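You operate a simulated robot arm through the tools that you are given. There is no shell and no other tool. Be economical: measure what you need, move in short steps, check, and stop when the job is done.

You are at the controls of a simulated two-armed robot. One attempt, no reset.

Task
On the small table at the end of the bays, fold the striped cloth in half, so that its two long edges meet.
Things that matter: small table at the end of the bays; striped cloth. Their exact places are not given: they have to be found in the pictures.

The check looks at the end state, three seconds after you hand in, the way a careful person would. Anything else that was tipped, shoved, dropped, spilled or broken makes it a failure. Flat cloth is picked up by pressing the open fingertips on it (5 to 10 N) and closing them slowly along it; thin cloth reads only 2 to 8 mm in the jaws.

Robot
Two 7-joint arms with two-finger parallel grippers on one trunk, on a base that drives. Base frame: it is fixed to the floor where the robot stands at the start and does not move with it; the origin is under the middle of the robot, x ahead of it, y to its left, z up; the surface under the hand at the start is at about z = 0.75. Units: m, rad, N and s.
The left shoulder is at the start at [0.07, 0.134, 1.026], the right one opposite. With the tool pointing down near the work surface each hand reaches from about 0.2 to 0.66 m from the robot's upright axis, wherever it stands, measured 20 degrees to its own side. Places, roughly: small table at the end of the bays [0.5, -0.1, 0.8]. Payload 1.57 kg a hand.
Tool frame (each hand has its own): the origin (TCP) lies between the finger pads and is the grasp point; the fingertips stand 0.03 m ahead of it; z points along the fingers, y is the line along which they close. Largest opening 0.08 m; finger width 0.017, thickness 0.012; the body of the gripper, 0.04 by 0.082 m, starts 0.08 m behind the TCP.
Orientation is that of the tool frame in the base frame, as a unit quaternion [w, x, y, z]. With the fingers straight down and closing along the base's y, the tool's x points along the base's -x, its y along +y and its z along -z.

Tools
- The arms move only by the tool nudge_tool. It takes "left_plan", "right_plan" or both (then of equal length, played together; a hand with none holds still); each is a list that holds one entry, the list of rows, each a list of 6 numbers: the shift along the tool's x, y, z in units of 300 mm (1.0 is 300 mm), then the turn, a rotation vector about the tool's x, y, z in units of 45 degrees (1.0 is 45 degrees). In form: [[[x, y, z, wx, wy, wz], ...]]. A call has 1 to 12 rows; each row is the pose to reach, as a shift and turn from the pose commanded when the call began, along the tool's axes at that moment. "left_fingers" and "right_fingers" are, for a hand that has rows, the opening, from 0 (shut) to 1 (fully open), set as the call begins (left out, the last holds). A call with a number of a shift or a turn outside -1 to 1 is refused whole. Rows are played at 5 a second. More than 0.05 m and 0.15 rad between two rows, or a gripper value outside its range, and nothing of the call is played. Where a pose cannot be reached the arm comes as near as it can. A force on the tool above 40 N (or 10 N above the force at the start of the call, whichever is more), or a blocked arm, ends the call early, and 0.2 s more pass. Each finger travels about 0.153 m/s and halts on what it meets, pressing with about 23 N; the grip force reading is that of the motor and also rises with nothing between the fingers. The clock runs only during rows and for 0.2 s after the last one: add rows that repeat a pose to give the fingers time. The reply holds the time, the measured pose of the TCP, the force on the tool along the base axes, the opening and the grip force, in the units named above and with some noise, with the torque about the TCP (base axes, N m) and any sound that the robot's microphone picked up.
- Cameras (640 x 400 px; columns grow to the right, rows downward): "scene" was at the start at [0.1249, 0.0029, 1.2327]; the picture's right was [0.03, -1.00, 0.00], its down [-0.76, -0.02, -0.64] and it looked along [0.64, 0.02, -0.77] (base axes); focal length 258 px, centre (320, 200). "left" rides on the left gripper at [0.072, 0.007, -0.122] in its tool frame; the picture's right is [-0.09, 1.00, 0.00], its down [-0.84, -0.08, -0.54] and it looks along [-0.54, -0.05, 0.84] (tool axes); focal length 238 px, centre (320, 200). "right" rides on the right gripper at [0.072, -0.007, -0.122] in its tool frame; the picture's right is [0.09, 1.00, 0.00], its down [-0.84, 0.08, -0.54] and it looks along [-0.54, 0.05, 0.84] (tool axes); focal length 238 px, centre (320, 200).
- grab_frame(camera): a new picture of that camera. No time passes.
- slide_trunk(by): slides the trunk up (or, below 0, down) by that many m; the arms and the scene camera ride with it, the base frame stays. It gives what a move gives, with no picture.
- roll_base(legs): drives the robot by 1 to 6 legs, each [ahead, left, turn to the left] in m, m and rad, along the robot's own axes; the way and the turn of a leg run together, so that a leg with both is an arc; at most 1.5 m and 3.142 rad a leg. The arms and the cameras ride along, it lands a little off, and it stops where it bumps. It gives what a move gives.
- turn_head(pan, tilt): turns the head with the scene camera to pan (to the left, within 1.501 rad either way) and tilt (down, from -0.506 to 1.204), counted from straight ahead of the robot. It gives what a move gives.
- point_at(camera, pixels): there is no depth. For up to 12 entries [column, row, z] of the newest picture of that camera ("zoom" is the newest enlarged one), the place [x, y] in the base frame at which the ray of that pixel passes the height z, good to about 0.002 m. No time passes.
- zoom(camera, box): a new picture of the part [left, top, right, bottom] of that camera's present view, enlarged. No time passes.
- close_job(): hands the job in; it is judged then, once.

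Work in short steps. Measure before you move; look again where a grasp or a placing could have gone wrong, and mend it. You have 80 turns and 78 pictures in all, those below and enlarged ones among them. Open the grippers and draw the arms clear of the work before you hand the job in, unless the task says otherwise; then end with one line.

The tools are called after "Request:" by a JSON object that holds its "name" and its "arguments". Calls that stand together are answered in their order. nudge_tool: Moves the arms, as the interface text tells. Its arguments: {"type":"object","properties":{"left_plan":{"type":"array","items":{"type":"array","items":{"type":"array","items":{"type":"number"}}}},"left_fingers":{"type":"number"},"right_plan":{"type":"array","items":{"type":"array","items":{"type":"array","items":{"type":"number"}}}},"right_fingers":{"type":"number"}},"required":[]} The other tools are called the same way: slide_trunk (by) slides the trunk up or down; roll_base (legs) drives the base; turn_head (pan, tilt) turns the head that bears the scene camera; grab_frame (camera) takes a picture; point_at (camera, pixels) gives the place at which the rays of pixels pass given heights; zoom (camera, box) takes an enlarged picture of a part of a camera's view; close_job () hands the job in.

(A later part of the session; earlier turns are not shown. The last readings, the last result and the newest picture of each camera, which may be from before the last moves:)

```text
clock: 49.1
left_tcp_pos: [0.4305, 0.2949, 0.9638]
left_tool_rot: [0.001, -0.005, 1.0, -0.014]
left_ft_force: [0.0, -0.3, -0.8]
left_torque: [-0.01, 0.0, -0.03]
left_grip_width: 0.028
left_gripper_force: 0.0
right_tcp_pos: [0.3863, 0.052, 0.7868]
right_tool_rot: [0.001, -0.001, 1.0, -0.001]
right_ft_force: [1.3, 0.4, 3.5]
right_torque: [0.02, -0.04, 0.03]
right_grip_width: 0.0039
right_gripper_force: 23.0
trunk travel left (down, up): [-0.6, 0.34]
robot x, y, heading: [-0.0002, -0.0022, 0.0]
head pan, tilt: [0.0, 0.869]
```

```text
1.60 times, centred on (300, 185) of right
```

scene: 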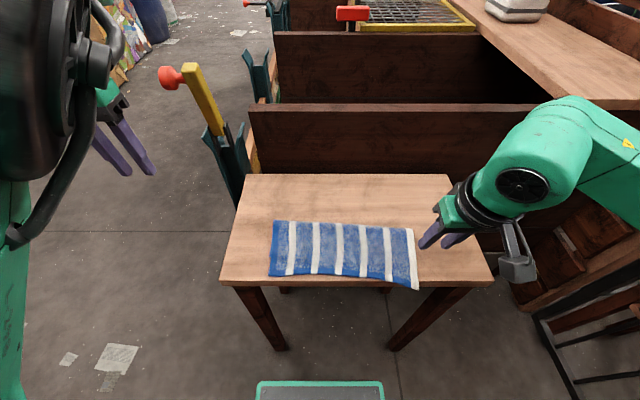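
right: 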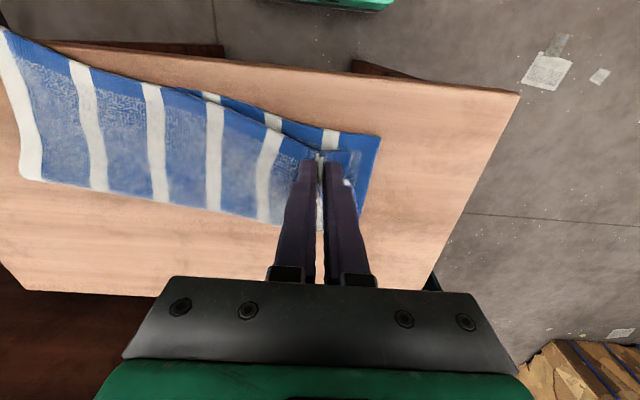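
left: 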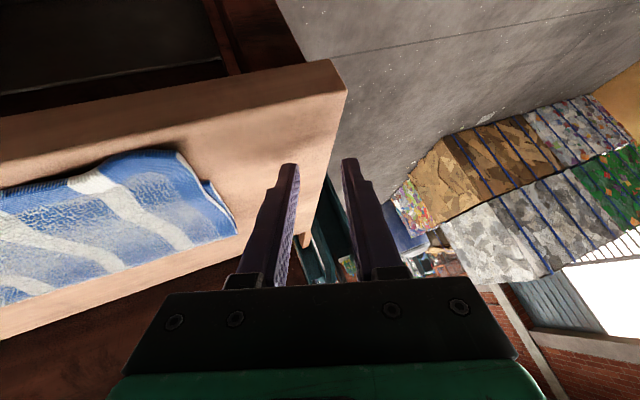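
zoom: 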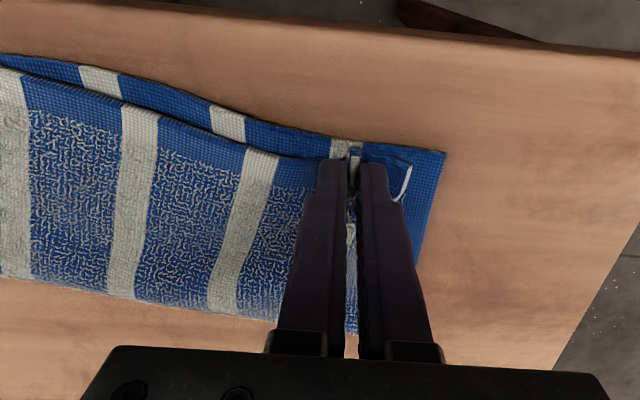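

The edge sits just inside the bottom edge with the corner gathered. I open stepwise, drifting outward so the corner spreads, then lift.

Request:
{"name": "nudge_tool", "arguments": {"right_plan": [[[0, 0.01, 0, 0, 0, 0], [0, 0.02, 0, 0, 0, 0]]], "right_fingers": 0.2}}

Request:
{"name": "nudge_tool", "arguments": {"right_plan": [[[0, 0.007, 0, 0, 0, 0], [0, 0.013, 0, 0, 0, 0]]], "right_fingers": 0.4}}

Request:
{"name": "nudge_tool", "arguments": {"right_plan": [[[0, 0, -0.02, 0, 0, 0], [0, 0, -0.07, 0, 0, 0], [0, 0, -0.15, 0, 0, 0], [0, -0.03, -0.25, 0, 0, 0], [0, -0.1, -0.3, 0, 0, 0]]]}}

Request:
{"name": "grab_frame", "arguments": {"camera": "right"}}

Request:
{"name": "zoom", "arguments": {"camera": "scene", "box": [250, 190, 450, 310]}}

```text
clock: 49.7
left_tcp_pos: [0.4316, 0.2947, 0.9638]
left_tool_rot: [0.001, -0.004, 1.0, -0.012]
left_ft_force: [-0.1, -1.1, -0.5]
left_torque: [0.05, -0.01, 0.02]
left_grip_width: 0.0281
left_gripper_force: 0.1
right_tcp_pos: [0.3857, 0.0574, 0.7859]
right_tool_rot: [0.0, 0.0, 1.0, -0.001]
right_ft_force: [-0.5, -2.2, 4.7]
right_torque: [-0.08, 0.0, -0.01]
right_grip_width: 0.0137
right_gripper_force: 0.1
trunk travel left (down, up): [-0.6, 0.34]
robot x, y, heading: [-0.0006, 0.003, -0.001]
head pan, tilt: [0.0, 0.869]
```

```text
clock: 50.3
left_tcp_pos: [0.4312, 0.2958, 0.9637]
left_tool_rot: [0.0, -0.004, 1.0, -0.013]
left_ft_force: [-0.7, 0.3, -0.2]
left_torque: [0.03, -0.01, 0.02]
left_grip_width: 0.028
left_gripper_force: 0.1
right_tcp_pos: [0.3872, 0.0616, 0.7859]
right_tool_rot: [-0.001, -0.001, 1.0, -0.001]
right_ft_force: [-0.9, -1.3, 3.7]
right_torque: [-0.03, 0.0, 0.0]
right_grip_width: 0.0296
right_gripper_force: 0.0
trunk travel left (down, up): [-0.6, 0.34]
robot x, y, heading: [0.0031, 0.0009, -0.001]
head pan, tilt: [0.0, 0.869]
```

```text
clock: 51.5
left_tcp_pos: [0.432, 0.2944, 0.9632]
left_tool_rot: [0.0, -0.004, 1.0, -0.013]
left_ft_force: [-1.5, -0.1, 1.1]
left_torque: [0.01, 0.02, -0.03]
left_grip_width: 0.0278
left_gripper_force: 0.0
right_tcp_pos: [0.3872, 0.0291, 0.8752]
right_tool_rot: [0.001, 0.0, 1.0, 0.0]
right_ft_force: [-0.1, -0.2, 0.6]
right_torque: [0.03, -0.01, 0.03]
right_grip_width: 0.032
right_gripper_force: 0.1
trunk travel left (down, up): [-0.6, 0.34]
robot x, y, heading: [-0.0013, -0.0016, -0.002]
head pan, tilt: [0.0, 0.869]
```

```text
19 pictures are left
```

right: 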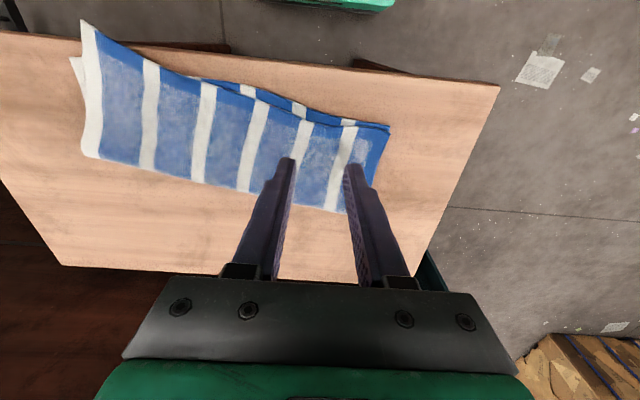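

```text
3.20 times, centred on (350, 250) of scene
```

zoom: 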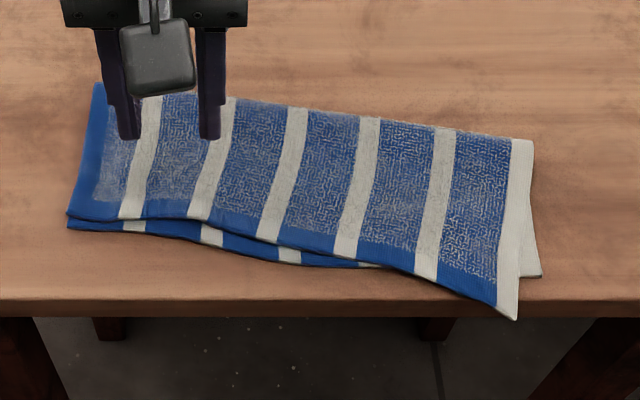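

Left end now meets within a few mm. Remaining: right end overshoots, top corner at zoom (516,319) vs bottom corner (541,277). Measure and bring the right hand there.

Request:
{"name": "point_at", "arguments": {"camera": "zoom", "pixels": [[516, 319, 0.753], [541, 277, 0.752], [497, 307, 0.753], [437, 280, 0.753], [413, 273, 0.753], [380, 267, 0.752], [300, 264, 0.752], [272, 240, 0.756], [67, 215, 0.756], [67, 227, 0.752], [533, 140, 0.757], [98, 83, 0.757]]}}

Request:
{"name": "nudge_tool", "arguments": {"right_plan": [[[0.02, -0.11, -0.03, 0, 0, 0], [0.04, -0.22, -0.05, 0, 0, 0], [0.06, -0.33, -0.05, 0, 0, 0], [0.08, -0.43, 0, 0, 0, 0], [0.1, -0.53, 0.05, 0, 0, 0], [0.13, -0.6, 0.1, 0, 0, 0], [0.147, -0.627, 0.13, 0, 0, 0], [0.147, -0.627, 0.13, 0, 0, 0]]]}}

Request:
{"name": "grab_frame", "arguments": {"camera": "right"}}

```text
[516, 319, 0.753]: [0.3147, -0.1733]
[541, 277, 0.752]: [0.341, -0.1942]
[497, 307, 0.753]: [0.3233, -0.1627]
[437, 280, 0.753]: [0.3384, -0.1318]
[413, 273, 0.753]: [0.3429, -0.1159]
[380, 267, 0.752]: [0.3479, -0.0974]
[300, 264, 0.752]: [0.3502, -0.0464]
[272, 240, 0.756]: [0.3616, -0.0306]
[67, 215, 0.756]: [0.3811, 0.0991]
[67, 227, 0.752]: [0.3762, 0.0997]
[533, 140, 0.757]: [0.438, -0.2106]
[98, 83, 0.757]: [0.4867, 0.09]
```

```text
clock: 53.3
left_tcp_pos: [0.4321, 0.296, 0.9634]
left_tool_rot: [-0.001, -0.004, 1.0, -0.014]
left_ft_force: [-0.7, 0.4, 0.6]
left_torque: [-0.02, 0.02, 0.01]
left_grip_width: 0.028
left_gripper_force: 0.1
right_tcp_pos: [0.3435, -0.1591, 0.8389]
right_tool_rot: [0.0, 0.0, 1.0, -0.001]
right_ft_force: [-0.8, 0.1, -0.2]
right_torque: [0.02, -0.02, -0.01]
right_grip_width: 0.0319
right_gripper_force: 0.1
trunk travel left (down, up): [-0.6, 0.34]
robot x, y, heading: [0.0012, -0.0001, -0.002]
head pan, tilt: [0.0, 0.869]
```

```text
17 pictures are left
```

right: 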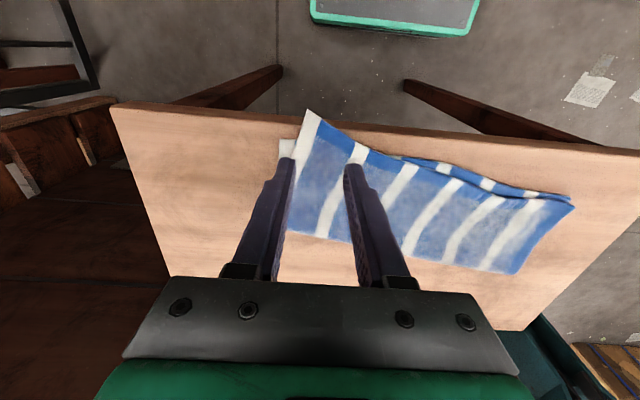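

The single-layer strip at right is slanted and narrow, so I turn the tool about 18° to line up with the top edge and target (0.337, -0.156) with a 24 mm opening, then descend to near-contact.

Request:
{"name": "nudge_tool", "arguments": {"right_plan": [[[0.022, 0.01, 0, 0, 0, 0.14], [0.022, 0.01, 0.04, 0, 0, 0.28], [0.022, 0.01, 0.1, 0, 0, 0.4], [0.022, 0.01, 0.15, 0, 0, 0.4], [0.022, 0.01, 0.179, 0, 0, 0.4], [0.022, 0.01, 0.184, 0, 0, 0.4]]], "right_fingers": 0.3}}

Request:
{"name": "zoom", "arguments": {"camera": "right", "box": [200, 80, 500, 270]}}

```text
clock: 54.7
left_tcp_pos: [0.4303, 0.2944, 0.964]
left_tool_rot: [0.001, -0.003, 1.0, -0.014]
left_ft_force: [0.3, 0.0, 0.7]
left_torque: [0.0, -0.01, 0.0]
left_grip_width: 0.0279
left_gripper_force: 0.1
right_tcp_pos: [0.3371, -0.1531, 0.7846]
right_tool_rot: [0.002, 0.158, 0.988, -0.001]
right_ft_force: [2.5, -3.7, 18.2]
right_torque: [0.07, -0.24, -0.06]
right_grip_width: 0.0236
right_gripper_force: 0.1
trunk travel left (down, up): [-0.6, 0.34]
robot x, y, heading: [0.0003, 0.001, 0.002]
head pan, tilt: [0.0, 0.869]
```

```text
2.11 times, centred on (350, 175) of right
```

zoom: 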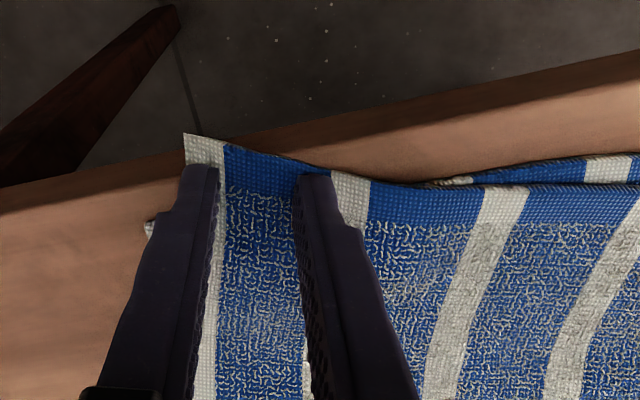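

Placement is right, but 18 N is too hard; I ease up 1 mm, then close in steps.

Request:
{"name": "nudge_tool", "arguments": {"right_plan": [[[0, 0, -0.004, 0, 0, 0], [0, 0, -0.004, 0, 0, 0]]]}}

Request:
{"name": "nudge_tool", "arguments": {"right_plan": [[[0, 0.004, 0, 0, 0, 0], [0, 0.007, 0, 0, 0, 0]]], "right_fingers": 0.2}}

Request:
{"name": "nudge_tool", "arguments": {"right_plan": [[[0, 0.005, 0, 0, 0, 0], [0, 0.009, 0, 0, 0, 0]]], "right_fingers": 0.1}}

Request:
{"name": "nudge_tool", "arguments": {"right_plan": [[[0, 0.003, 0, 0, 0, 0], [0, 0.005, 0, 0, 0, 0], [0, 0.005, 0, 0, 0, 0]]], "right_fingers": 0.0}}

Request:
{"name": "nudge_tool", "arguments": {"right_plan": [[[0, 0, -0.05, 0, 0, 0], [-0.03, 0, -0.1, 0, 0, 0], [-0.06, 0, -0.14, 0, 0, 0]]]}}

Request:
{"name": "grab_frame", "arguments": {"camera": "right"}}

Request:
{"name": "zoom", "arguments": {"camera": "scene", "box": [250, 190, 450, 310]}}

```text
clock: 55.3
left_tcp_pos: [0.4304, 0.2954, 0.9632]
left_tool_rot: [0.001, -0.003, 1.0, -0.015]
left_ft_force: [0.0, 0.0, -0.4]
left_torque: [0.0, 0.02, -0.01]
left_grip_width: 0.028
left_gripper_force: 0.1
right_tcp_pos: [0.3365, -0.1536, 0.7852]
right_tool_rot: [0.001, 0.157, 0.988, 0.0]
right_ft_force: [4.3, -2.9, 17.5]
right_torque: [0.06, -0.24, -0.1]
right_grip_width: 0.0233
right_gripper_force: 0.1
trunk travel left (down, up): [-0.6, 0.34]
robot x, y, heading: [0.0006, -0.0027, 0.001]
head pan, tilt: [0.0, 0.869]
```

```text
clock: 55.9
left_tcp_pos: [0.4295, 0.2939, 0.9634]
left_tool_rot: [0.0, -0.003, 1.0, -0.013]
left_ft_force: [-0.2, -0.1, 0.4]
left_torque: [-0.02, -0.03, -0.03]
left_grip_width: 0.028
left_gripper_force: 0.2
right_tcp_pos: [0.3358, -0.1522, 0.7847]
right_tool_rot: [0.001, 0.158, 0.987, -0.001]
right_ft_force: [1.0, -3.8, 14.7]
right_torque: [-0.01, -0.16, 0.01]
right_grip_width: 0.0163
right_gripper_force: 0.2
trunk travel left (down, up): [-0.6, 0.34]
robot x, y, heading: [0.0018, 0.0035, -0.006]
head pan, tilt: [0.0, 0.869]
```

```text
clock: 56.5
left_tcp_pos: [0.4293, 0.2952, 0.9632]
left_tool_rot: [0.001, -0.003, 1.0, -0.014]
left_ft_force: [-0.3, -0.6, -0.3]
left_torque: [0.03, -0.01, -0.03]
left_grip_width: 0.0281
left_gripper_force: 0.0
right_tcp_pos: [0.3375, -0.1498, 0.7843]
right_tool_rot: [0.0, 0.157, 0.988, -0.001]
right_ft_force: [-1.5, -2.0, 9.3]
right_torque: [0.01, -0.01, -0.01]
right_grip_width: 0.0079
right_gripper_force: 0.1
trunk travel left (down, up): [-0.6, 0.34]
robot x, y, heading: [-0.0002, -0.0009, 0.001]
head pan, tilt: [0.0, 0.869]
```

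```text
clock: 57.3
left_tcp_pos: [0.4295, 0.2947, 0.9641]
left_tool_rot: [0.001, -0.003, 1.0, -0.013]
left_ft_force: [0.0, -0.8, -0.5]
left_torque: [0.03, -0.01, 0.03]
left_grip_width: 0.028
left_gripper_force: 0.0
right_tcp_pos: [0.3377, -0.1462, 0.7849]
right_tool_rot: [0.002, 0.156, 0.988, -0.001]
right_ft_force: [-1.0, -1.4, 8.3]
right_torque: [-0.05, 0.0, 0.0]
right_grip_width: 0.0036
right_gripper_force: 23.2
trunk travel left (down, up): [-0.6, 0.34]
robot x, y, heading: [0.0029, -0.0005, -0.0]
head pan, tilt: [0.0, 0.869]
```

```text
clock: 58.1
left_tcp_pos: [0.4313, 0.2955, 0.9634]
left_tool_rot: [0.0, -0.003, 1.0, -0.014]
left_ft_force: [-0.8, 0.6, -0.5]
left_torque: [0.0, 0.0, 0.01]
left_grip_width: 0.0279
left_gripper_force: 0.3
right_tcp_pos: [0.3569, -0.1543, 0.8251]
right_tool_rot: [0.0, 0.156, 0.988, -0.001]
right_ft_force: [-0.5, -0.1, -1.1]
right_torque: [0.01, -0.03, 0.0]
right_grip_width: 0.0034
right_gripper_force: 22.4
trunk travel left (down, up): [-0.6, 0.34]
robot x, y, heading: [-0.0024, -0.0017, 0.003]
head pan, tilt: [0.0, 0.869]
```

```text
15 pictures are left
```

right: 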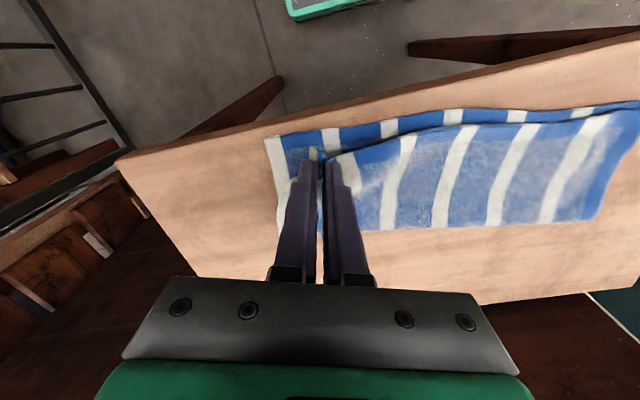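

```text
3.20 times, centred on (350, 250) of scene
```

zoom: 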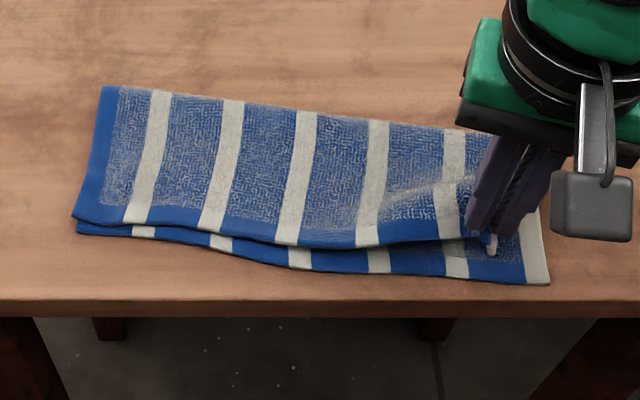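

Only the top layer is held (3.4 mm) and the bottom edge is fully visible, with its right corner at zoom (549,284). I check that corner, then set the top corner over it.

Request:
{"name": "point_at", "arguments": {"camera": "zoom", "pixels": [[549, 284, 0.752], [525, 284, 0.752], [460, 278, 0.752], [380, 272, 0.752], [300, 267, 0.752], [220, 249, 0.752], [77, 234, 0.752], [74, 216, 0.756]]}}

Request:
{"name": "nudge_tool", "arguments": {"right_plan": [[[-0.03, -0.035, 0, 0, 0, -0.08], [-0.03, -0.069, 0.04, 0, 0, -0.16], [-0.02, -0.075, 0.09, 0, 0, -0.23], [-0.015, -0.075, 0.118, 0, 0, -0.23], [-0.015, -0.075, 0.125, 0, 0, -0.23]]]}}

Request:
{"name": "grab_frame", "arguments": {"camera": "right"}}

```text
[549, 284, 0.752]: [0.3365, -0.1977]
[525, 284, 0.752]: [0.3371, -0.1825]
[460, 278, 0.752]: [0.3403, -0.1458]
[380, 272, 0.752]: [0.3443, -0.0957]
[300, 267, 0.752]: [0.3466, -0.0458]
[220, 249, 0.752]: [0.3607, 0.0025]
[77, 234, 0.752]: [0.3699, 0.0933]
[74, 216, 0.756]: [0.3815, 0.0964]
```

```text
clock: 59.3
left_tcp_pos: [0.4307, 0.2958, 0.9627]
left_tool_rot: [0.0, -0.004, 1.0, -0.014]
left_ft_force: [-0.4, 0.1, -0.2]
left_torque: [-0.04, 0.02, 0.01]
left_grip_width: 0.0279
left_gripper_force: 0.0
right_tcp_pos: [0.353, -0.1756, 0.7873]
right_tool_rot: [0.0, 0.066, 0.998, -0.001]
right_ft_force: [-0.6, -0.2, 2.0]
right_torque: [-0.02, -0.01, -0.05]
right_grip_width: 0.0035
right_gripper_force: 23.1
trunk travel left (down, up): [-0.6, 0.34]
robot x, y, heading: [0.0018, -0.0008, 0.001]
head pan, tilt: [0.0, 0.869]
```

```text
13 pictures are left
```

right: 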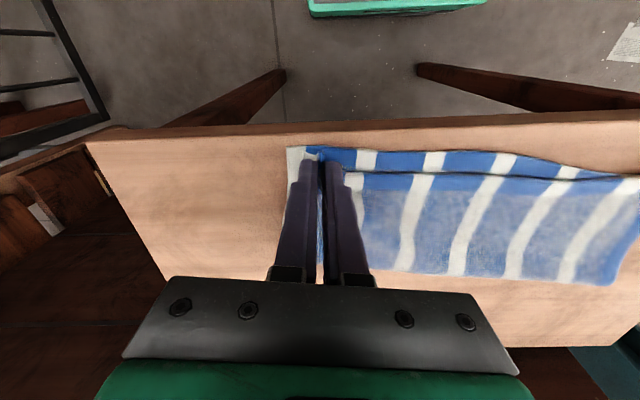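

The corner is in place. I open stepwise drifting outward, then lift straight up and inspect.

Request:
{"name": "nudge_tool", "arguments": {"right_plan": [[[0, -0.01, 0, 0, 0, 0], [0, -0.02, 0, 0, 0, 0]]], "right_fingers": 0.2}}

Request:
{"name": "nudge_tool", "arguments": {"right_plan": [[[0, -0.005, 0, 0, 0, 0], [0, -0.01, 0, 0, 0, 0]]], "right_fingers": 0.35}}

Request:
{"name": "nudge_tool", "arguments": {"right_plan": [[[0, 0, -0.02, 0, 0, 0], [0, 0, -0.07, 0, 0, 0], [0, 0, -0.15, 0, 0, 0], [0, 0, -0.25, 0, 0, 0], [0, -0.1, -0.35, 0, 0, 0], [0, -0.2, -0.4, 0, 0, 0]]]}}

Request:
{"name": "zoom", "arguments": {"camera": "scene", "box": [250, 190, 450, 310]}}

```text
clock: 59.9
left_tcp_pos: [0.4319, 0.2948, 0.963]
left_tool_rot: [0.0, -0.003, 1.0, -0.013]
left_ft_force: [-0.1, 0.3, -0.1]
left_torque: [-0.02, 0.02, 0.01]
left_grip_width: 0.0281
left_gripper_force: 0.1
right_tcp_pos: [0.3521, -0.1834, 0.7879]
right_tool_rot: [0.0, 0.067, 0.998, 0.0]
right_ft_force: [-0.5, 0.0, 0.4]
right_torque: [0.04, -0.02, -0.01]
right_grip_width: 0.0159
right_gripper_force: 0.1
trunk travel left (down, up): [-0.6, 0.34]
robot x, y, heading: [0.0044, -0.0035, 0.0]
head pan, tilt: [0.0, 0.869]
```

```text
clock: 60.5
left_tcp_pos: [0.4324, 0.2937, 0.9628]
left_tool_rot: [0.001, -0.003, 1.0, -0.013]
left_ft_force: [1.3, -0.4, 0.6]
left_torque: [-0.02, 0.0, 0.03]
left_grip_width: 0.028
left_gripper_force: 0.0
right_tcp_pos: [0.3526, -0.1843, 0.7879]
right_tool_rot: [-0.001, 0.066, 0.998, -0.001]
right_ft_force: [0.5, 0.8, 0.0]
right_torque: [0.04, 0.04, 0.02]
right_grip_width: 0.0282
right_gripper_force: 0.2
trunk travel left (down, up): [-0.6, 0.34]
robot x, y, heading: [0.001, 0.0034, -0.0]
head pan, tilt: [0.0, 0.869]
```

```text
clock: 61.9
left_tcp_pos: [0.4309, 0.2944, 0.9636]
left_tool_rot: [0.001, -0.004, 1.0, -0.013]
left_ft_force: [0.2, 0.2, -0.7]
left_torque: [0.0, -0.04, -0.01]
left_grip_width: 0.0276
left_gripper_force: 0.1
right_tcp_pos: [0.3421, -0.2482, 0.9098]
right_tool_rot: [-0.001, 0.067, 0.998, 0.0]
right_ft_force: [-0.8, -0.5, 0.1]
right_torque: [0.04, 0.0, 0.03]
right_grip_width: 0.0283
right_gripper_force: 0.0
trunk travel left (down, up): [-0.6, 0.34]
robot x, y, heading: [-0.0024, 0.0004, 0.001]
head pan, tilt: [0.0, 0.869]
```

```text
3.20 times, centred on (350, 250) of scene
```

zoom: 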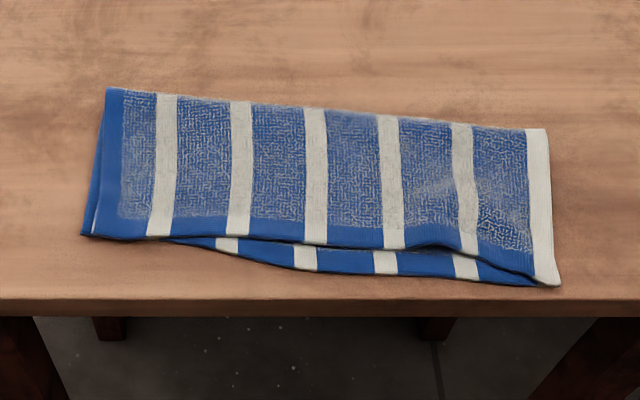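

Both corners now meet; only the middle of the top edge lags behind the bottom edge (zoom (320,243) vs (300,270)). I measure that gap.

Request:
{"name": "point_at", "arguments": {"camera": "zoom", "pixels": [[150, 238, 0.754], [230, 238, 0.756], [315, 245, 0.757], [390, 248, 0.757], [430, 242, 0.757], [470, 253, 0.757], [530, 277, 0.756], [230, 253, 0.752], [300, 270, 0.752], [390, 275, 0.752], [470, 280, 0.752], [510, 285, 0.752]]}}

```text
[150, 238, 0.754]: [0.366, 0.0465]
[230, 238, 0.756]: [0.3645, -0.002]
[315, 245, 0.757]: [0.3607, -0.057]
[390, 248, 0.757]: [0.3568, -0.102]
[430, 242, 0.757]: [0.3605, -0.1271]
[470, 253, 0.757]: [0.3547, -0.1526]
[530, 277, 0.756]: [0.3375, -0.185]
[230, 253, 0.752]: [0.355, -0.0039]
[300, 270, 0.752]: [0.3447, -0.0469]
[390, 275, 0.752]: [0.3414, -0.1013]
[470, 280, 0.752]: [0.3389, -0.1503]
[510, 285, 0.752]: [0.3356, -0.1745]
```

The gap is ~15 mm between y=-0.05 and -0.15. I'll pinch the top layer's edge lightly at about (0.367, -0.12) and pull it ~14 mm toward the robot.

Request:
{"name": "nudge_tool", "arguments": {"right_plan": [[[-0.005, 0.1, 0, 0, 0, 0], [-0.01, 0.2, 0.03, 0, 0, 0], [-0.015, 0.3, 0.1, 0, 0, 0], [-0.02, 0.38, 0.2, 0, 0, 0], [-0.025, 0.434, 0.3, 0, 0, 0], [-0.025, 0.434, 0.37, 0, 0, 0], [-0.025, 0.434, 0.398, 0, 0, 0], [-0.025, 0.434, 0.403, 0, 0, 0], [-0.025, 0.434, 0.403, 0, 0, 0]]], "right_fingers": 0.3}}

Request:
{"name": "zoom", "arguments": {"camera": "right", "box": [200, 80, 500, 270]}}

```text
clock: 63.9
left_tcp_pos: [0.431, 0.296, 0.9639]
left_tool_rot: [0.0, -0.004, 1.0, -0.013]
left_ft_force: [0.8, -0.2, 0.4]
left_torque: [0.04, -0.03, 0.0]
left_grip_width: 0.0278
left_gripper_force: 0.1
right_tcp_pos: [0.3689, -0.1181, 0.7862]
right_tool_rot: [0.0, 0.067, 0.998, -0.001]
right_ft_force: [-1.2, -0.9, 3.5]
right_torque: [-0.04, -0.02, 0.0]
right_grip_width: 0.0238
right_gripper_force: 0.0
trunk travel left (down, up): [-0.6, 0.34]
robot x, y, heading: [0.0007, -0.0004, -0.001]
head pan, tilt: [0.0, 0.869]
```

```text
2.11 times, centred on (350, 175) of right
```

zoom: 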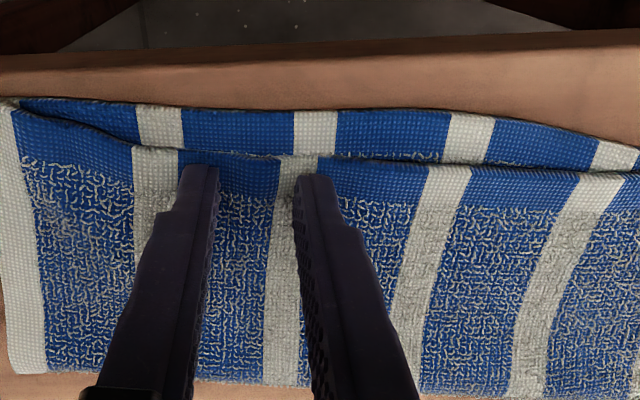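

Fingertips rest on the top layer with 3.5 N. I close slowly to gather just that layer and check the width.

Request:
{"name": "nudge_tool", "arguments": {"right_plan": [[[0, 0, 0.001, 0, 0, 0], [0, 0, 0.001, 0, 0, 0]]], "right_fingers": 0.2}}

Request:
{"name": "nudge_tool", "arguments": {"right_plan": [[[0, 0, 0, 0, 0, 0], [0, 0, 0, 0, 0, 0]]], "right_fingers": 0.1}}

Request:
{"name": "nudge_tool", "arguments": {"right_plan": [[[0, 0, 0, 0, 0, 0], [0, 0, 0, 0, 0, 0], [0, 0, 0, 0, 0, 0]]], "right_fingers": 0.0}}

Request:
{"name": "zoom", "arguments": {"camera": "right", "box": [200, 80, 500, 270]}}

```text
clock: 64.5
left_tcp_pos: [0.431, 0.2947, 0.9639]
left_tool_rot: [0.0, -0.003, 1.0, -0.013]
left_ft_force: [-0.4, 0.3, -0.3]
left_torque: [-0.01, -0.01, 0.01]
left_grip_width: 0.0279
left_gripper_force: 0.0
right_tcp_pos: [0.3691, -0.1169, 0.787]
right_tool_rot: [0.0, 0.067, 0.998, -0.001]
right_ft_force: [1.0, -1.3, 4.1]
right_torque: [-0.04, -0.01, 0.02]
right_grip_width: 0.0155
right_gripper_force: 0.1
trunk travel left (down, up): [-0.6, 0.34]
robot x, y, heading: [0.0008, -0.0018, -0.001]
head pan, tilt: [0.0, 0.869]
```

```text
clock: 65.1
left_tcp_pos: [0.4311, 0.2959, 0.9633]
left_tool_rot: [0.0, -0.004, 1.0, -0.013]
left_ft_force: [0.1, -0.1, 0.4]
left_torque: [-0.03, 0.02, 0.03]
left_grip_width: 0.0283
left_gripper_force: 0.0
right_tcp_pos: [0.3684, -0.1159, 0.7869]
right_tool_rot: [0.001, 0.067, 0.998, -0.001]
right_ft_force: [1.2, -0.3, 2.7]
right_torque: [-0.03, 0.03, 0.02]
right_grip_width: 0.0081
right_gripper_force: 0.1
trunk travel left (down, up): [-0.6, 0.34]
robot x, y, heading: [-0.0011, 0.0003, 0.001]
head pan, tilt: [0.0, 0.869]
```

```text
clock: 65.9
left_tcp_pos: [0.4317, 0.2946, 0.9626]
left_tool_rot: [0.0, -0.004, 1.0, -0.014]
left_ft_force: [0.4, 0.0, -0.1]
left_torque: [0.0, 0.01, 0.01]
left_grip_width: 0.0281
left_gripper_force: 0.1
right_tcp_pos: [0.3686, -0.1154, 0.7867]
right_tool_rot: [0.0, 0.067, 0.998, -0.001]
right_ft_force: [-0.2, 0.0, 2.5]
right_torque: [0.01, -0.03, -0.02]
right_grip_width: 0.0037
right_gripper_force: 23.1
trunk travel left (down, up): [-0.6, 0.34]
robot x, y, heading: [-0.0003, -0.0025, 0.001]
head pan, tilt: [0.0, 0.869]
```

```text
2.11 times, centred on (350, 175) of right
```

zoom: 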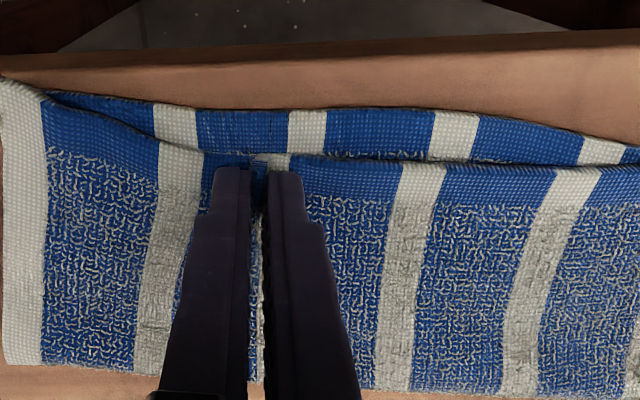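

Only the top layer is pinched (3.7 mm). I lift it 10 mm, pull 14 mm toward the robot, lower, open and lift off.

Request:
{"name": "nudge_tool", "arguments": {"right_plan": [[[0, 0, -0.03, 0, 0, 0], [0.02, 0, -0.035, 0, 0, 0], [0.04, 0, -0.03, 0, 0, 0], [0.047, 0, -0.015, 0, 0, 0], [0.047, 0, -0.003, 0, 0, 0]]]}}

Request:
{"name": "nudge_tool", "arguments": {"right_plan": [[[0, 0, 0, 0, 0, 0], [0, 0, 0, 0, 0, 0]]], "right_fingers": 0.15}}

Request:
{"name": "nudge_tool", "arguments": {"right_plan": [[[0, 0, 0, 0, 0, 0], [0, 0, 0, 0, 0, 0]]], "right_fingers": 0.3}}

Request:
{"name": "nudge_tool", "arguments": {"right_plan": [[[0, 0, -0.02, 0, 0, 0], [0, 0, -0.07, 0, 0, 0], [0, 0, -0.15, 0, 0, 0], [0, -0.1, -0.25, 0, 0, 0], [0, -0.2, -0.35, 0, 0, 0], [0, -0.3, -0.4, 0, 0, 0], [0, -0.4, -0.4, 0, 0, 0]]]}}

Request:
{"name": "zoom", "arguments": {"camera": "scene", "box": [250, 190, 450, 310]}}

```text
clock: 67.1
left_tcp_pos: [0.432, 0.2952, 0.9627]
left_tool_rot: [0.0, -0.004, 1.0, -0.013]
left_ft_force: [-0.6, -0.4, 0.5]
left_torque: [-0.02, -0.03, 0.03]
left_grip_width: 0.0279
left_gripper_force: 0.0
right_tcp_pos: [0.3547, -0.1143, 0.7885]
right_tool_rot: [0.0, 0.068, 0.998, -0.001]
right_ft_force: [-0.1, 0.1, 0.2]
right_torque: [0.0, 0.0, 0.0]
right_grip_width: 0.0039
right_gripper_force: 23.4
trunk travel left (down, up): [-0.6, 0.34]
robot x, y, heading: [0.0014, 0.0012, -0.001]
head pan, tilt: [0.0, 0.869]
```

```text
clock: 67.7
left_tcp_pos: [0.4311, 0.2951, 0.9628]
left_tool_rot: [0.0, -0.003, 1.0, -0.014]
left_ft_force: [-0.3, -0.3, -0.3]
left_torque: [-0.03, -0.02, 0.03]
left_grip_width: 0.0283
left_gripper_force: 0.0
right_tcp_pos: [0.3545, -0.114, 0.7888]
right_tool_rot: [-0.001, 0.067, 0.998, -0.001]
right_ft_force: [-0.8, -0.2, 1.1]
right_torque: [-0.04, 0.0, -0.01]
right_grip_width: 0.0115
right_gripper_force: 0.0
trunk travel left (down, up): [-0.6, 0.34]
robot x, y, heading: [0.0019, -0.003, 0.002]
head pan, tilt: [0.0, 0.869]
```

```text
clock: 68.3
left_tcp_pos: [0.4311, 0.2954, 0.9635]
left_tool_rot: [0.001, -0.003, 1.0, -0.014]
left_ft_force: [-0.6, 0.0, 0.5]
left_torque: [-0.03, 0.01, -0.01]
left_grip_width: 0.028
left_gripper_force: 0.0
right_tcp_pos: [0.3555, -0.114, 0.7891]
right_tool_rot: [0.0, 0.068, 0.998, 0.0]
right_ft_force: [0.0, 0.1, 0.7]
right_torque: [-0.03, 0.01, 0.02]
right_grip_width: 0.0236
right_gripper_force: 0.0
trunk travel left (down, up): [-0.6, 0.34]
robot x, y, heading: [-0.0023, -0.0009, -0.002]
head pan, tilt: [0.0, 0.869]
```

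```text
clock: 69.9
left_tcp_pos: [0.4308, 0.2951, 0.9644]
left_tool_rot: [0.002, -0.004, 1.0, -0.013]
left_ft_force: [0.7, -0.4, -0.3]
left_torque: [0.0, 0.01, -0.01]
left_grip_width: 0.028
left_gripper_force: 0.0
right_tcp_pos: [0.3395, -0.2329, 0.9092]
right_tool_rot: [0.001, 0.066, 0.998, -0.001]
right_ft_force: [-0.7, 0.4, -0.6]
right_torque: [0.0, 0.02, -0.02]
right_grip_width: 0.0239
right_gripper_force: 0.0
trunk travel left (down, up): [-0.6, 0.34]
robot x, y, heading: [0.0008, 0.0002, 0.002]
head pan, tilt: [0.0, 0.869]
```

```text
3.20 times, centred on (350, 250) of scene
```

zoom: 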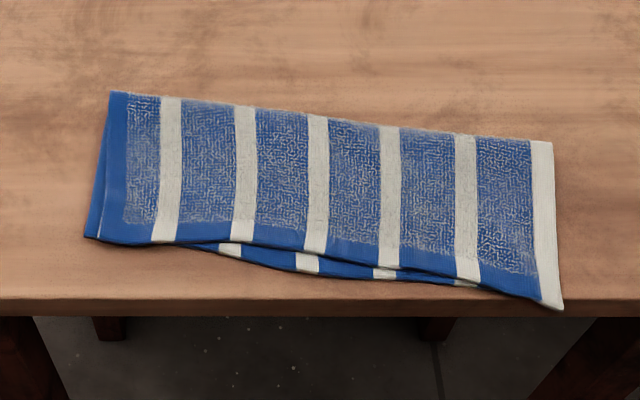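

The bump is gone; now the right end looks slightly over and the middle slightly short. I measure both edges.

Request:
{"name": "point_at", "arguments": {"camera": "zoom", "pixels": [[152, 244, 0.754], [232, 242, 0.756], [305, 253, 0.757], [380, 265, 0.757], [455, 277, 0.757], [540, 301, 0.754], [563, 309, 0.754], [220, 254, 0.752], [297, 272, 0.752], [380, 279, 0.752], [475, 286, 0.752], [84, 237, 0.753]]}}

Request:
{"name": "zoom", "arguments": {"camera": "right", "box": [250, 40, 640, 280]}}

```text
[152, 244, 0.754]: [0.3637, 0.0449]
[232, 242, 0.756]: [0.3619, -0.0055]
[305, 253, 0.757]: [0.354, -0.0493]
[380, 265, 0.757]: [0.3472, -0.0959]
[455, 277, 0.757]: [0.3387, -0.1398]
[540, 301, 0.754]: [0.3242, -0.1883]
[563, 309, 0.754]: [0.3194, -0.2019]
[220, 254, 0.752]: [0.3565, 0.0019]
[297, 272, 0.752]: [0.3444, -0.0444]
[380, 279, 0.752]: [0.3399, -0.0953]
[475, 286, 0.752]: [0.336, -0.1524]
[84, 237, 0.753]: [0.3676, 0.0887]
```

```text
1.64 times, centred on (445, 160) of right
```

zoom: 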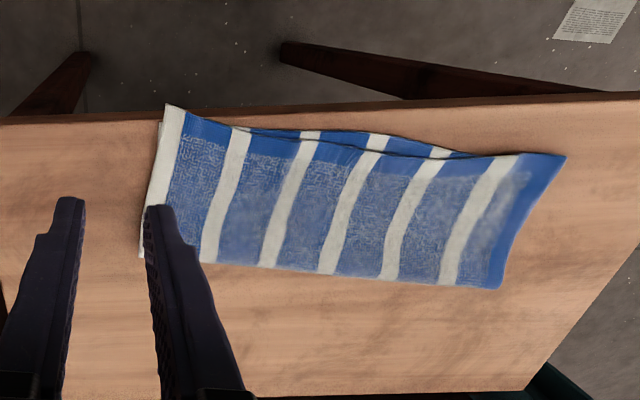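

Gaps are now ≤10 mm in the middle, and the right corner overshoots ~12 mm. I use the same light pinch to nudge the right corner ~11 mm forward.

Request:
{"name": "nudge_tool", "arguments": {"right_plan": [[[0.01, 0.1, 0, 0, 0, 0], [0.032, 0.2, 0.05, 0, 0, 0], [0.032, 0.2, 0.15, 0, 0, 0], [0.032, 0.2, 0.25, 0, 0, 0], [0.032, 0.2, 0.35, 0, 0, 0], [0.032, 0.2, 0.4, 0, 0, 0], [0.032, 0.2, 0.408, 0, 0, 0], [0.032, 0.2, 0.408, 0, 0, 0]]], "right_fingers": 0.3}}

```text
clock: 71.7
left_tcp_pos: [0.4307, 0.2961, 0.9629]
left_tool_rot: [0.0, -0.003, 1.0, -0.014]
left_ft_force: [-0.9, -0.7, -0.1]
left_torque: [0.01, 0.0, 0.01]
left_grip_width: 0.0279
left_gripper_force: 0.0
right_tcp_pos: [0.3384, -0.1712, 0.7847]
right_tool_rot: [0.001, 0.068, 0.998, 0.0]
right_ft_force: [3.7, -0.4, 12.0]
right_torque: [-0.01, -0.14, 0.01]
right_grip_width: 0.0236
right_gripper_force: 0.0
trunk travel left (down, up): [-0.6, 0.34]
robot x, y, heading: [0.0039, -0.0018, 0.003]
head pan, tilt: [0.0, 0.869]
```

12 N is a bit much for taking just one layer; I ease up 1 mm and close slowly.

Request:
{"name": "nudge_tool", "arguments": {"right_plan": [[[0, 0, -0.004, 0, 0, 0], [0, 0, -0.004, 0, 0, 0]]], "right_fingers": 0.3}}

Request:
{"name": "nudge_tool", "arguments": {"right_plan": [[[0, 0, 0, 0, 0, 0], [0, 0, 0, 0, 0, 0]]], "right_fingers": 0.2}}

Request:
{"name": "nudge_tool", "arguments": {"right_plan": [[[0, 0, 0, 0, 0, 0], [0, 0, 0, 0, 0, 0]]], "right_fingers": 0.1}}

Request:
{"name": "nudge_tool", "arguments": {"right_plan": [[[0, 0, 0, 0, 0, 0], [0, 0, 0, 0, 0, 0], [0, 0, 0, 0, 0, 0]]], "right_fingers": 0.0}}

Request:
{"name": "zoom", "arguments": {"camera": "right", "box": [200, 80, 500, 270]}}

```text
clock: 72.3
left_tcp_pos: [0.4313, 0.294, 0.9638]
left_tool_rot: [0.0, -0.004, 1.0, -0.014]
left_ft_force: [0.3, 0.2, 0.3]
left_torque: [-0.02, 0.0, 0.05]
left_grip_width: 0.0279
left_gripper_force: 0.0
right_tcp_pos: [0.3379, -0.1714, 0.7862]
right_tool_rot: [0.0, 0.067, 0.998, -0.001]
right_ft_force: [1.1, 0.3, 5.0]
right_torque: [-0.01, -0.07, 0.0]
right_grip_width: 0.0237
right_gripper_force: 0.2
trunk travel left (down, up): [-0.6, 0.34]
robot x, y, heading: [-0.0037, 0.0028, -0.003]
head pan, tilt: [0.0, 0.869]
```

```text
clock: 72.9
left_tcp_pos: [0.4299, 0.2958, 0.9627]
left_tool_rot: [-0.001, -0.004, 1.0, -0.014]
left_ft_force: [0.2, 0.2, -0.2]
left_torque: [0.0, 0.02, -0.01]
left_grip_width: 0.0281
left_gripper_force: 0.0
right_tcp_pos: [0.3374, -0.1723, 0.7863]
right_tool_rot: [0.0, 0.067, 0.998, -0.001]
right_ft_force: [-0.5, 0.2, 4.1]
right_torque: [0.01, -0.01, -0.06]
right_grip_width: 0.0157
right_gripper_force: 0.1
trunk travel left (down, up): [-0.6, 0.34]
robot x, y, heading: [-0.0057, 0.0018, 0.005]
head pan, tilt: [0.0, 0.869]
```

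```text
clock: 73.5
left_tcp_pos: [0.4308, 0.2955, 0.9643]
left_tool_rot: [-0.001, -0.004, 1.0, -0.013]
left_ft_force: [0.5, -0.4, 0.0]
left_torque: [0.02, 0.0, -0.03]
left_grip_width: 0.028
left_gripper_force: 0.0
right_tcp_pos: [0.3378, -0.1717, 0.7872]
right_tool_rot: [0.0, 0.068, 0.998, -0.001]
right_ft_force: [-1.2, 0.9, 4.7]
right_torque: [0.03, 0.0, 0.03]
right_grip_width: 0.0088
right_gripper_force: 0.6
trunk travel left (down, up): [-0.6, 0.34]
robot x, y, heading: [-0.0013, 0.0019, 0.004]
head pan, tilt: [0.0, 0.869]
```

```text
clock: 74.3
left_tcp_pos: [0.4313, 0.2941, 0.9621]
left_tool_rot: [0.001, -0.004, 1.0, -0.013]
left_ft_force: [-0.2, 0.0, 0.2]
left_torque: [-0.02, 0.01, 0.0]
left_grip_width: 0.0279
left_gripper_force: 0.1
right_tcp_pos: [0.3377, -0.1724, 0.7874]
right_tool_rot: [0.001, 0.067, 0.998, -0.001]
right_ft_force: [0.5, -0.3, 4.7]
right_torque: [-0.01, 0.0, 0.01]
right_grip_width: 0.0035
right_gripper_force: 22.4
trunk travel left (down, up): [-0.6, 0.34]
robot x, y, heading: [-0.0023, 0.0, 0.001]
head pan, tilt: [0.0, 0.869]
```

```text
2.11 times, centred on (350, 175) of right
```

zoom: 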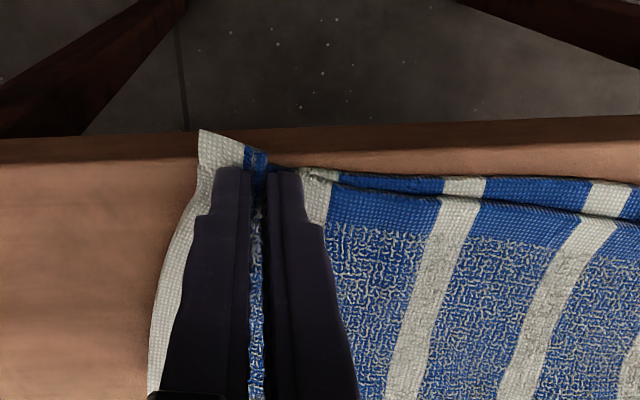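

Single layer held. Lift, move 13 mm forward, lower, open and retreat.

Request:
{"name": "nudge_tool", "arguments": {"right_plan": [[[0, 0, -0.035, 0, 0, 0], [-0.025, 0, -0.04, 0, 0, 0], [-0.045, 0, -0.03, 0, 0, 0], [-0.045, 0, -0.012, 0, 0, 0], [-0.045, 0, -0.002, 0, 0, 0]]]}}

Request:
{"name": "nudge_tool", "arguments": {"right_plan": [[[0, -0.005, 0, 0, 0, 0], [0, -0.005, 0, 0, 0, 0]]], "right_fingers": 0.15}}

Request:
{"name": "nudge_tool", "arguments": {"right_plan": [[[0, 0, 0, 0, 0, 0], [0, 0, 0, 0, 0, 0]]], "right_fingers": 0.3}}

Request:
{"name": "nudge_tool", "arguments": {"right_plan": [[[0, 0, -0.02, 0, 0, 0], [0, 0, -0.07, 0, 0, 0], [0, 0, -0.15, 0, 0, 0], [0, -0.1, -0.25, 0, 0, 0], [0, -0.2, -0.35, 0, 0, 0], [0, -0.25, -0.4, 0, 0, 0]]]}}

Request:
{"name": "zoom", "arguments": {"camera": "scene", "box": [250, 190, 450, 310]}}

```text
clock: 75.5
left_tcp_pos: [0.4313, 0.2958, 0.9624]
left_tool_rot: [0.0, -0.003, 1.0, -0.014]
left_ft_force: [0.6, -0.5, 0.0]
left_torque: [-0.01, 0.01, 0.01]
left_grip_width: 0.0281
left_gripper_force: 0.0
right_tcp_pos: [0.3502, -0.1746, 0.7879]
right_tool_rot: [0.001, 0.066, 0.998, -0.001]
right_ft_force: [0.5, 0.0, 3.3]
right_torque: [0.02, -0.02, -0.02]
right_grip_width: 0.0035
right_gripper_force: 22.5
trunk travel left (down, up): [-0.6, 0.34]
robot x, y, heading: [0.0014, -0.0007, -0.004]
head pan, tilt: [0.0, 0.869]
```

```text
clock: 76.1
left_tcp_pos: [0.4307, 0.2962, 0.9636]
left_tool_rot: [0.0, -0.003, 1.0, -0.014]
left_ft_force: [-0.2, 0.1, 0.4]
left_torque: [0.02, 0.01, -0.02]
left_grip_width: 0.0278
left_gripper_force: 0.0
right_tcp_pos: [0.3503, -0.1754, 0.7873]
right_tool_rot: [0.0, 0.067, 0.998, -0.001]
right_ft_force: [0.3, 1.0, 2.5]
right_torque: [0.04, 0.02, 0.02]
right_grip_width: 0.0111
right_gripper_force: 0.1
trunk travel left (down, up): [-0.6, 0.34]
robot x, y, heading: [-0.0023, -0.0052, -0.001]
head pan, tilt: [0.0, 0.869]
```

```text
clock: 76.7
left_tcp_pos: [0.4308, 0.2954, 0.9639]
left_tool_rot: [0.0, -0.004, 1.0, -0.014]
left_ft_force: [-0.3, 0.0, 0.0]
left_torque: [0.01, 0.03, 0.03]
left_grip_width: 0.0277
left_gripper_force: 0.0
right_tcp_pos: [0.3505, -0.1755, 0.7879]
right_tool_rot: [0.0, 0.067, 0.998, -0.001]
right_ft_force: [0.0, 0.7, 2.1]
right_torque: [0.02, 0.0, 0.01]
right_grip_width: 0.0227
right_gripper_force: 0.0
trunk travel left (down, up): [-0.6, 0.34]
robot x, y, heading: [0.0017, 0.001, -0.003]
head pan, tilt: [0.0, 0.869]
```

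```text
clock: 78.1
left_tcp_pos: [0.4324, 0.2951, 0.9629]
left_tool_rot: [0.0, -0.003, 1.0, -0.013]
left_ft_force: [-0.4, -0.3, -0.5]
left_torque: [-0.03, 0.01, -0.03]
left_grip_width: 0.0281
left_gripper_force: 0.0
right_tcp_pos: [0.3389, -0.2475, 0.9092]
right_tool_rot: [0.0, 0.066, 0.998, -0.001]
right_ft_force: [0.3, 0.7, 0.4]
right_torque: [0.02, 0.01, -0.01]
right_grip_width: 0.024
right_gripper_force: 0.1
trunk travel left (down, up): [-0.6, 0.34]
robot x, y, heading: [-0.0032, 0.0015, -0.001]
head pan, tilt: [0.0, 0.869]
```

```text
3.20 times, centred on (350, 250) of scene
```

zoom: 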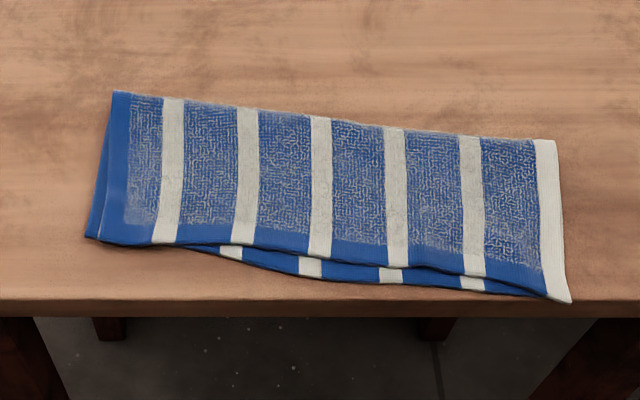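

Corners meet well; the middle (y≈-0.05) still lags ~10 mm. One more gentle pinch there, pulling 10 mm toward the robot.

Request:
{"name": "nudge_tool", "arguments": {"right_plan": [[[0, 0.13, 0, 0, 0, 0], [0.004, 0.26, 0, 0, 0, 0], [0.008, 0.39, 0.04, 0, 0, 0], [0.01, 0.5, 0.12, 0, 0, 0], [0.013, 0.6, 0.2, 0, 0, 0], [0.013, 0.646, 0.29, 0, 0, 0], [0.013, 0.646, 0.37, 0, 0, 0], [0.013, 0.646, 0.4, 0, 0, 0], [0.013, 0.646, 0.404, 0, 0, 0], [0.013, 0.646, 0.404, 0, 0, 0]]], "right_fingers": 0.3}}

Request:
{"name": "zoom", "arguments": {"camera": "right", "box": [200, 80, 500, 270]}}

```text
clock: 80.3
left_tcp_pos: [0.431, 0.2957, 0.964]
left_tool_rot: [0.0, -0.005, 1.0, -0.013]
left_ft_force: [-0.2, 0.0, 0.5]
left_torque: [-0.02, -0.01, -0.03]
left_grip_width: 0.0279
left_gripper_force: 0.0
right_tcp_pos: [0.3626, -0.0544, 0.7856]
right_tool_rot: [0.0, 0.067, 0.998, 0.0]
right_ft_force: [2.8, -0.7, 8.8]
right_torque: [-0.01, -0.08, 0.02]
right_grip_width: 0.0239
right_gripper_force: 0.2
trunk travel left (down, up): [-0.6, 0.34]
robot x, y, heading: [0.0011, 0.0009, -0.004]
head pan, tilt: [0.0, 0.869]
```

```text
2.11 times, centred on (350, 175) of right
```

zoom: 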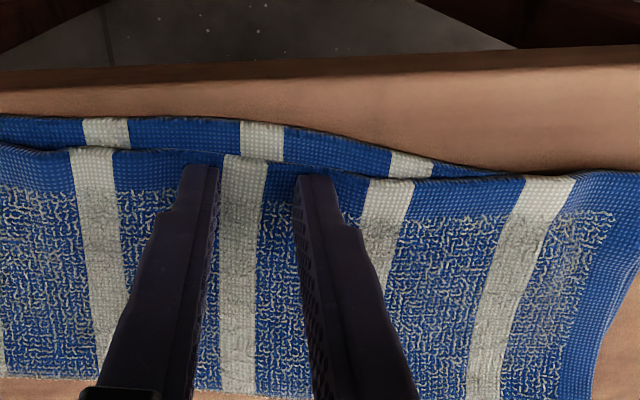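

Good spot. I ease to ~5 N, close on the top layer, check the width, then lift slightly and pull 10 mm.

Request:
{"name": "nudge_tool", "arguments": {"right_plan": [[[0, 0, -0.002, 0, 0, 0], [0, 0, -0.002, 0, 0, 0]]], "right_fingers": 0.2}}

Request:
{"name": "nudge_tool", "arguments": {"right_plan": [[[0, 0, 0, 0, 0, 0], [0, 0, 0, 0, 0, 0]]], "right_fingers": 0.1}}

Request:
{"name": "nudge_tool", "arguments": {"right_plan": [[[0, 0, 0, 0, 0, 0], [0, 0, 0, 0, 0, 0], [0, 0, 0, 0, 0, 0]]], "right_fingers": 0.0}}

```text
clock: 80.9
left_tcp_pos: [0.4313, 0.2946, 0.9653]
left_tool_rot: [0.002, -0.005, 1.0, -0.014]
left_ft_force: [0.7, -0.9, -0.5]
left_torque: [0.01, -0.01, 0.02]
left_grip_width: 0.0277
left_gripper_force: 0.0
right_tcp_pos: [0.3629, -0.0549, 0.7862]
right_tool_rot: [0.002, 0.067, 0.998, -0.001]
right_ft_force: [1.8, 1.6, 7.7]
right_torque: [0.03, -0.06, 0.03]
right_grip_width: 0.0164
right_gripper_force: 0.1
trunk travel left (down, up): [-0.6, 0.34]
robot x, y, heading: [-0.0038, -0.0033, 0.001]
head pan, tilt: [0.0, 0.869]
```

```text
clock: 81.5
left_tcp_pos: [0.4297, 0.2947, 0.9622]
left_tool_rot: [0.001, -0.004, 1.0, -0.014]
left_ft_force: [-0.2, -0.5, 0.1]
left_torque: [0.0, -0.02, 0.01]
left_grip_width: 0.0278
left_gripper_force: 0.0
right_tcp_pos: [0.362, -0.0561, 0.7864]
right_tool_rot: [0.0, 0.067, 0.998, 0.0]
right_ft_force: [0.4, -0.1, 6.6]
right_torque: [0.0, -0.05, -0.02]
right_grip_width: 0.0075
right_gripper_force: 0.1
trunk travel left (down, up): [-0.6, 0.34]
robot x, y, heading: [-0.0012, -0.0002, -0.001]
head pan, tilt: [0.0, 0.869]
```

```text
clock: 82.3
left_tcp_pos: [0.431, 0.2951, 0.964]
left_tool_rot: [0.0, -0.004, 1.0, -0.014]
left_ft_force: [-0.3, -0.6, -0.5]
left_torque: [0.01, 0.02, 0.0]
left_grip_width: 0.0281
left_gripper_force: 0.1
right_tcp_pos: [0.3616, -0.056, 0.7857]
right_tool_rot: [0.0, 0.067, 0.998, -0.002]
right_ft_force: [0.4, 0.3, 7.4]
right_torque: [-0.05, -0.02, -0.01]
right_grip_width: 0.0039
right_gripper_force: 22.5
trunk travel left (down, up): [-0.6, 0.34]
robot x, y, heading: [-0.0028, 0.001, -0.002]
head pan, tilt: [0.0, 0.869]
```

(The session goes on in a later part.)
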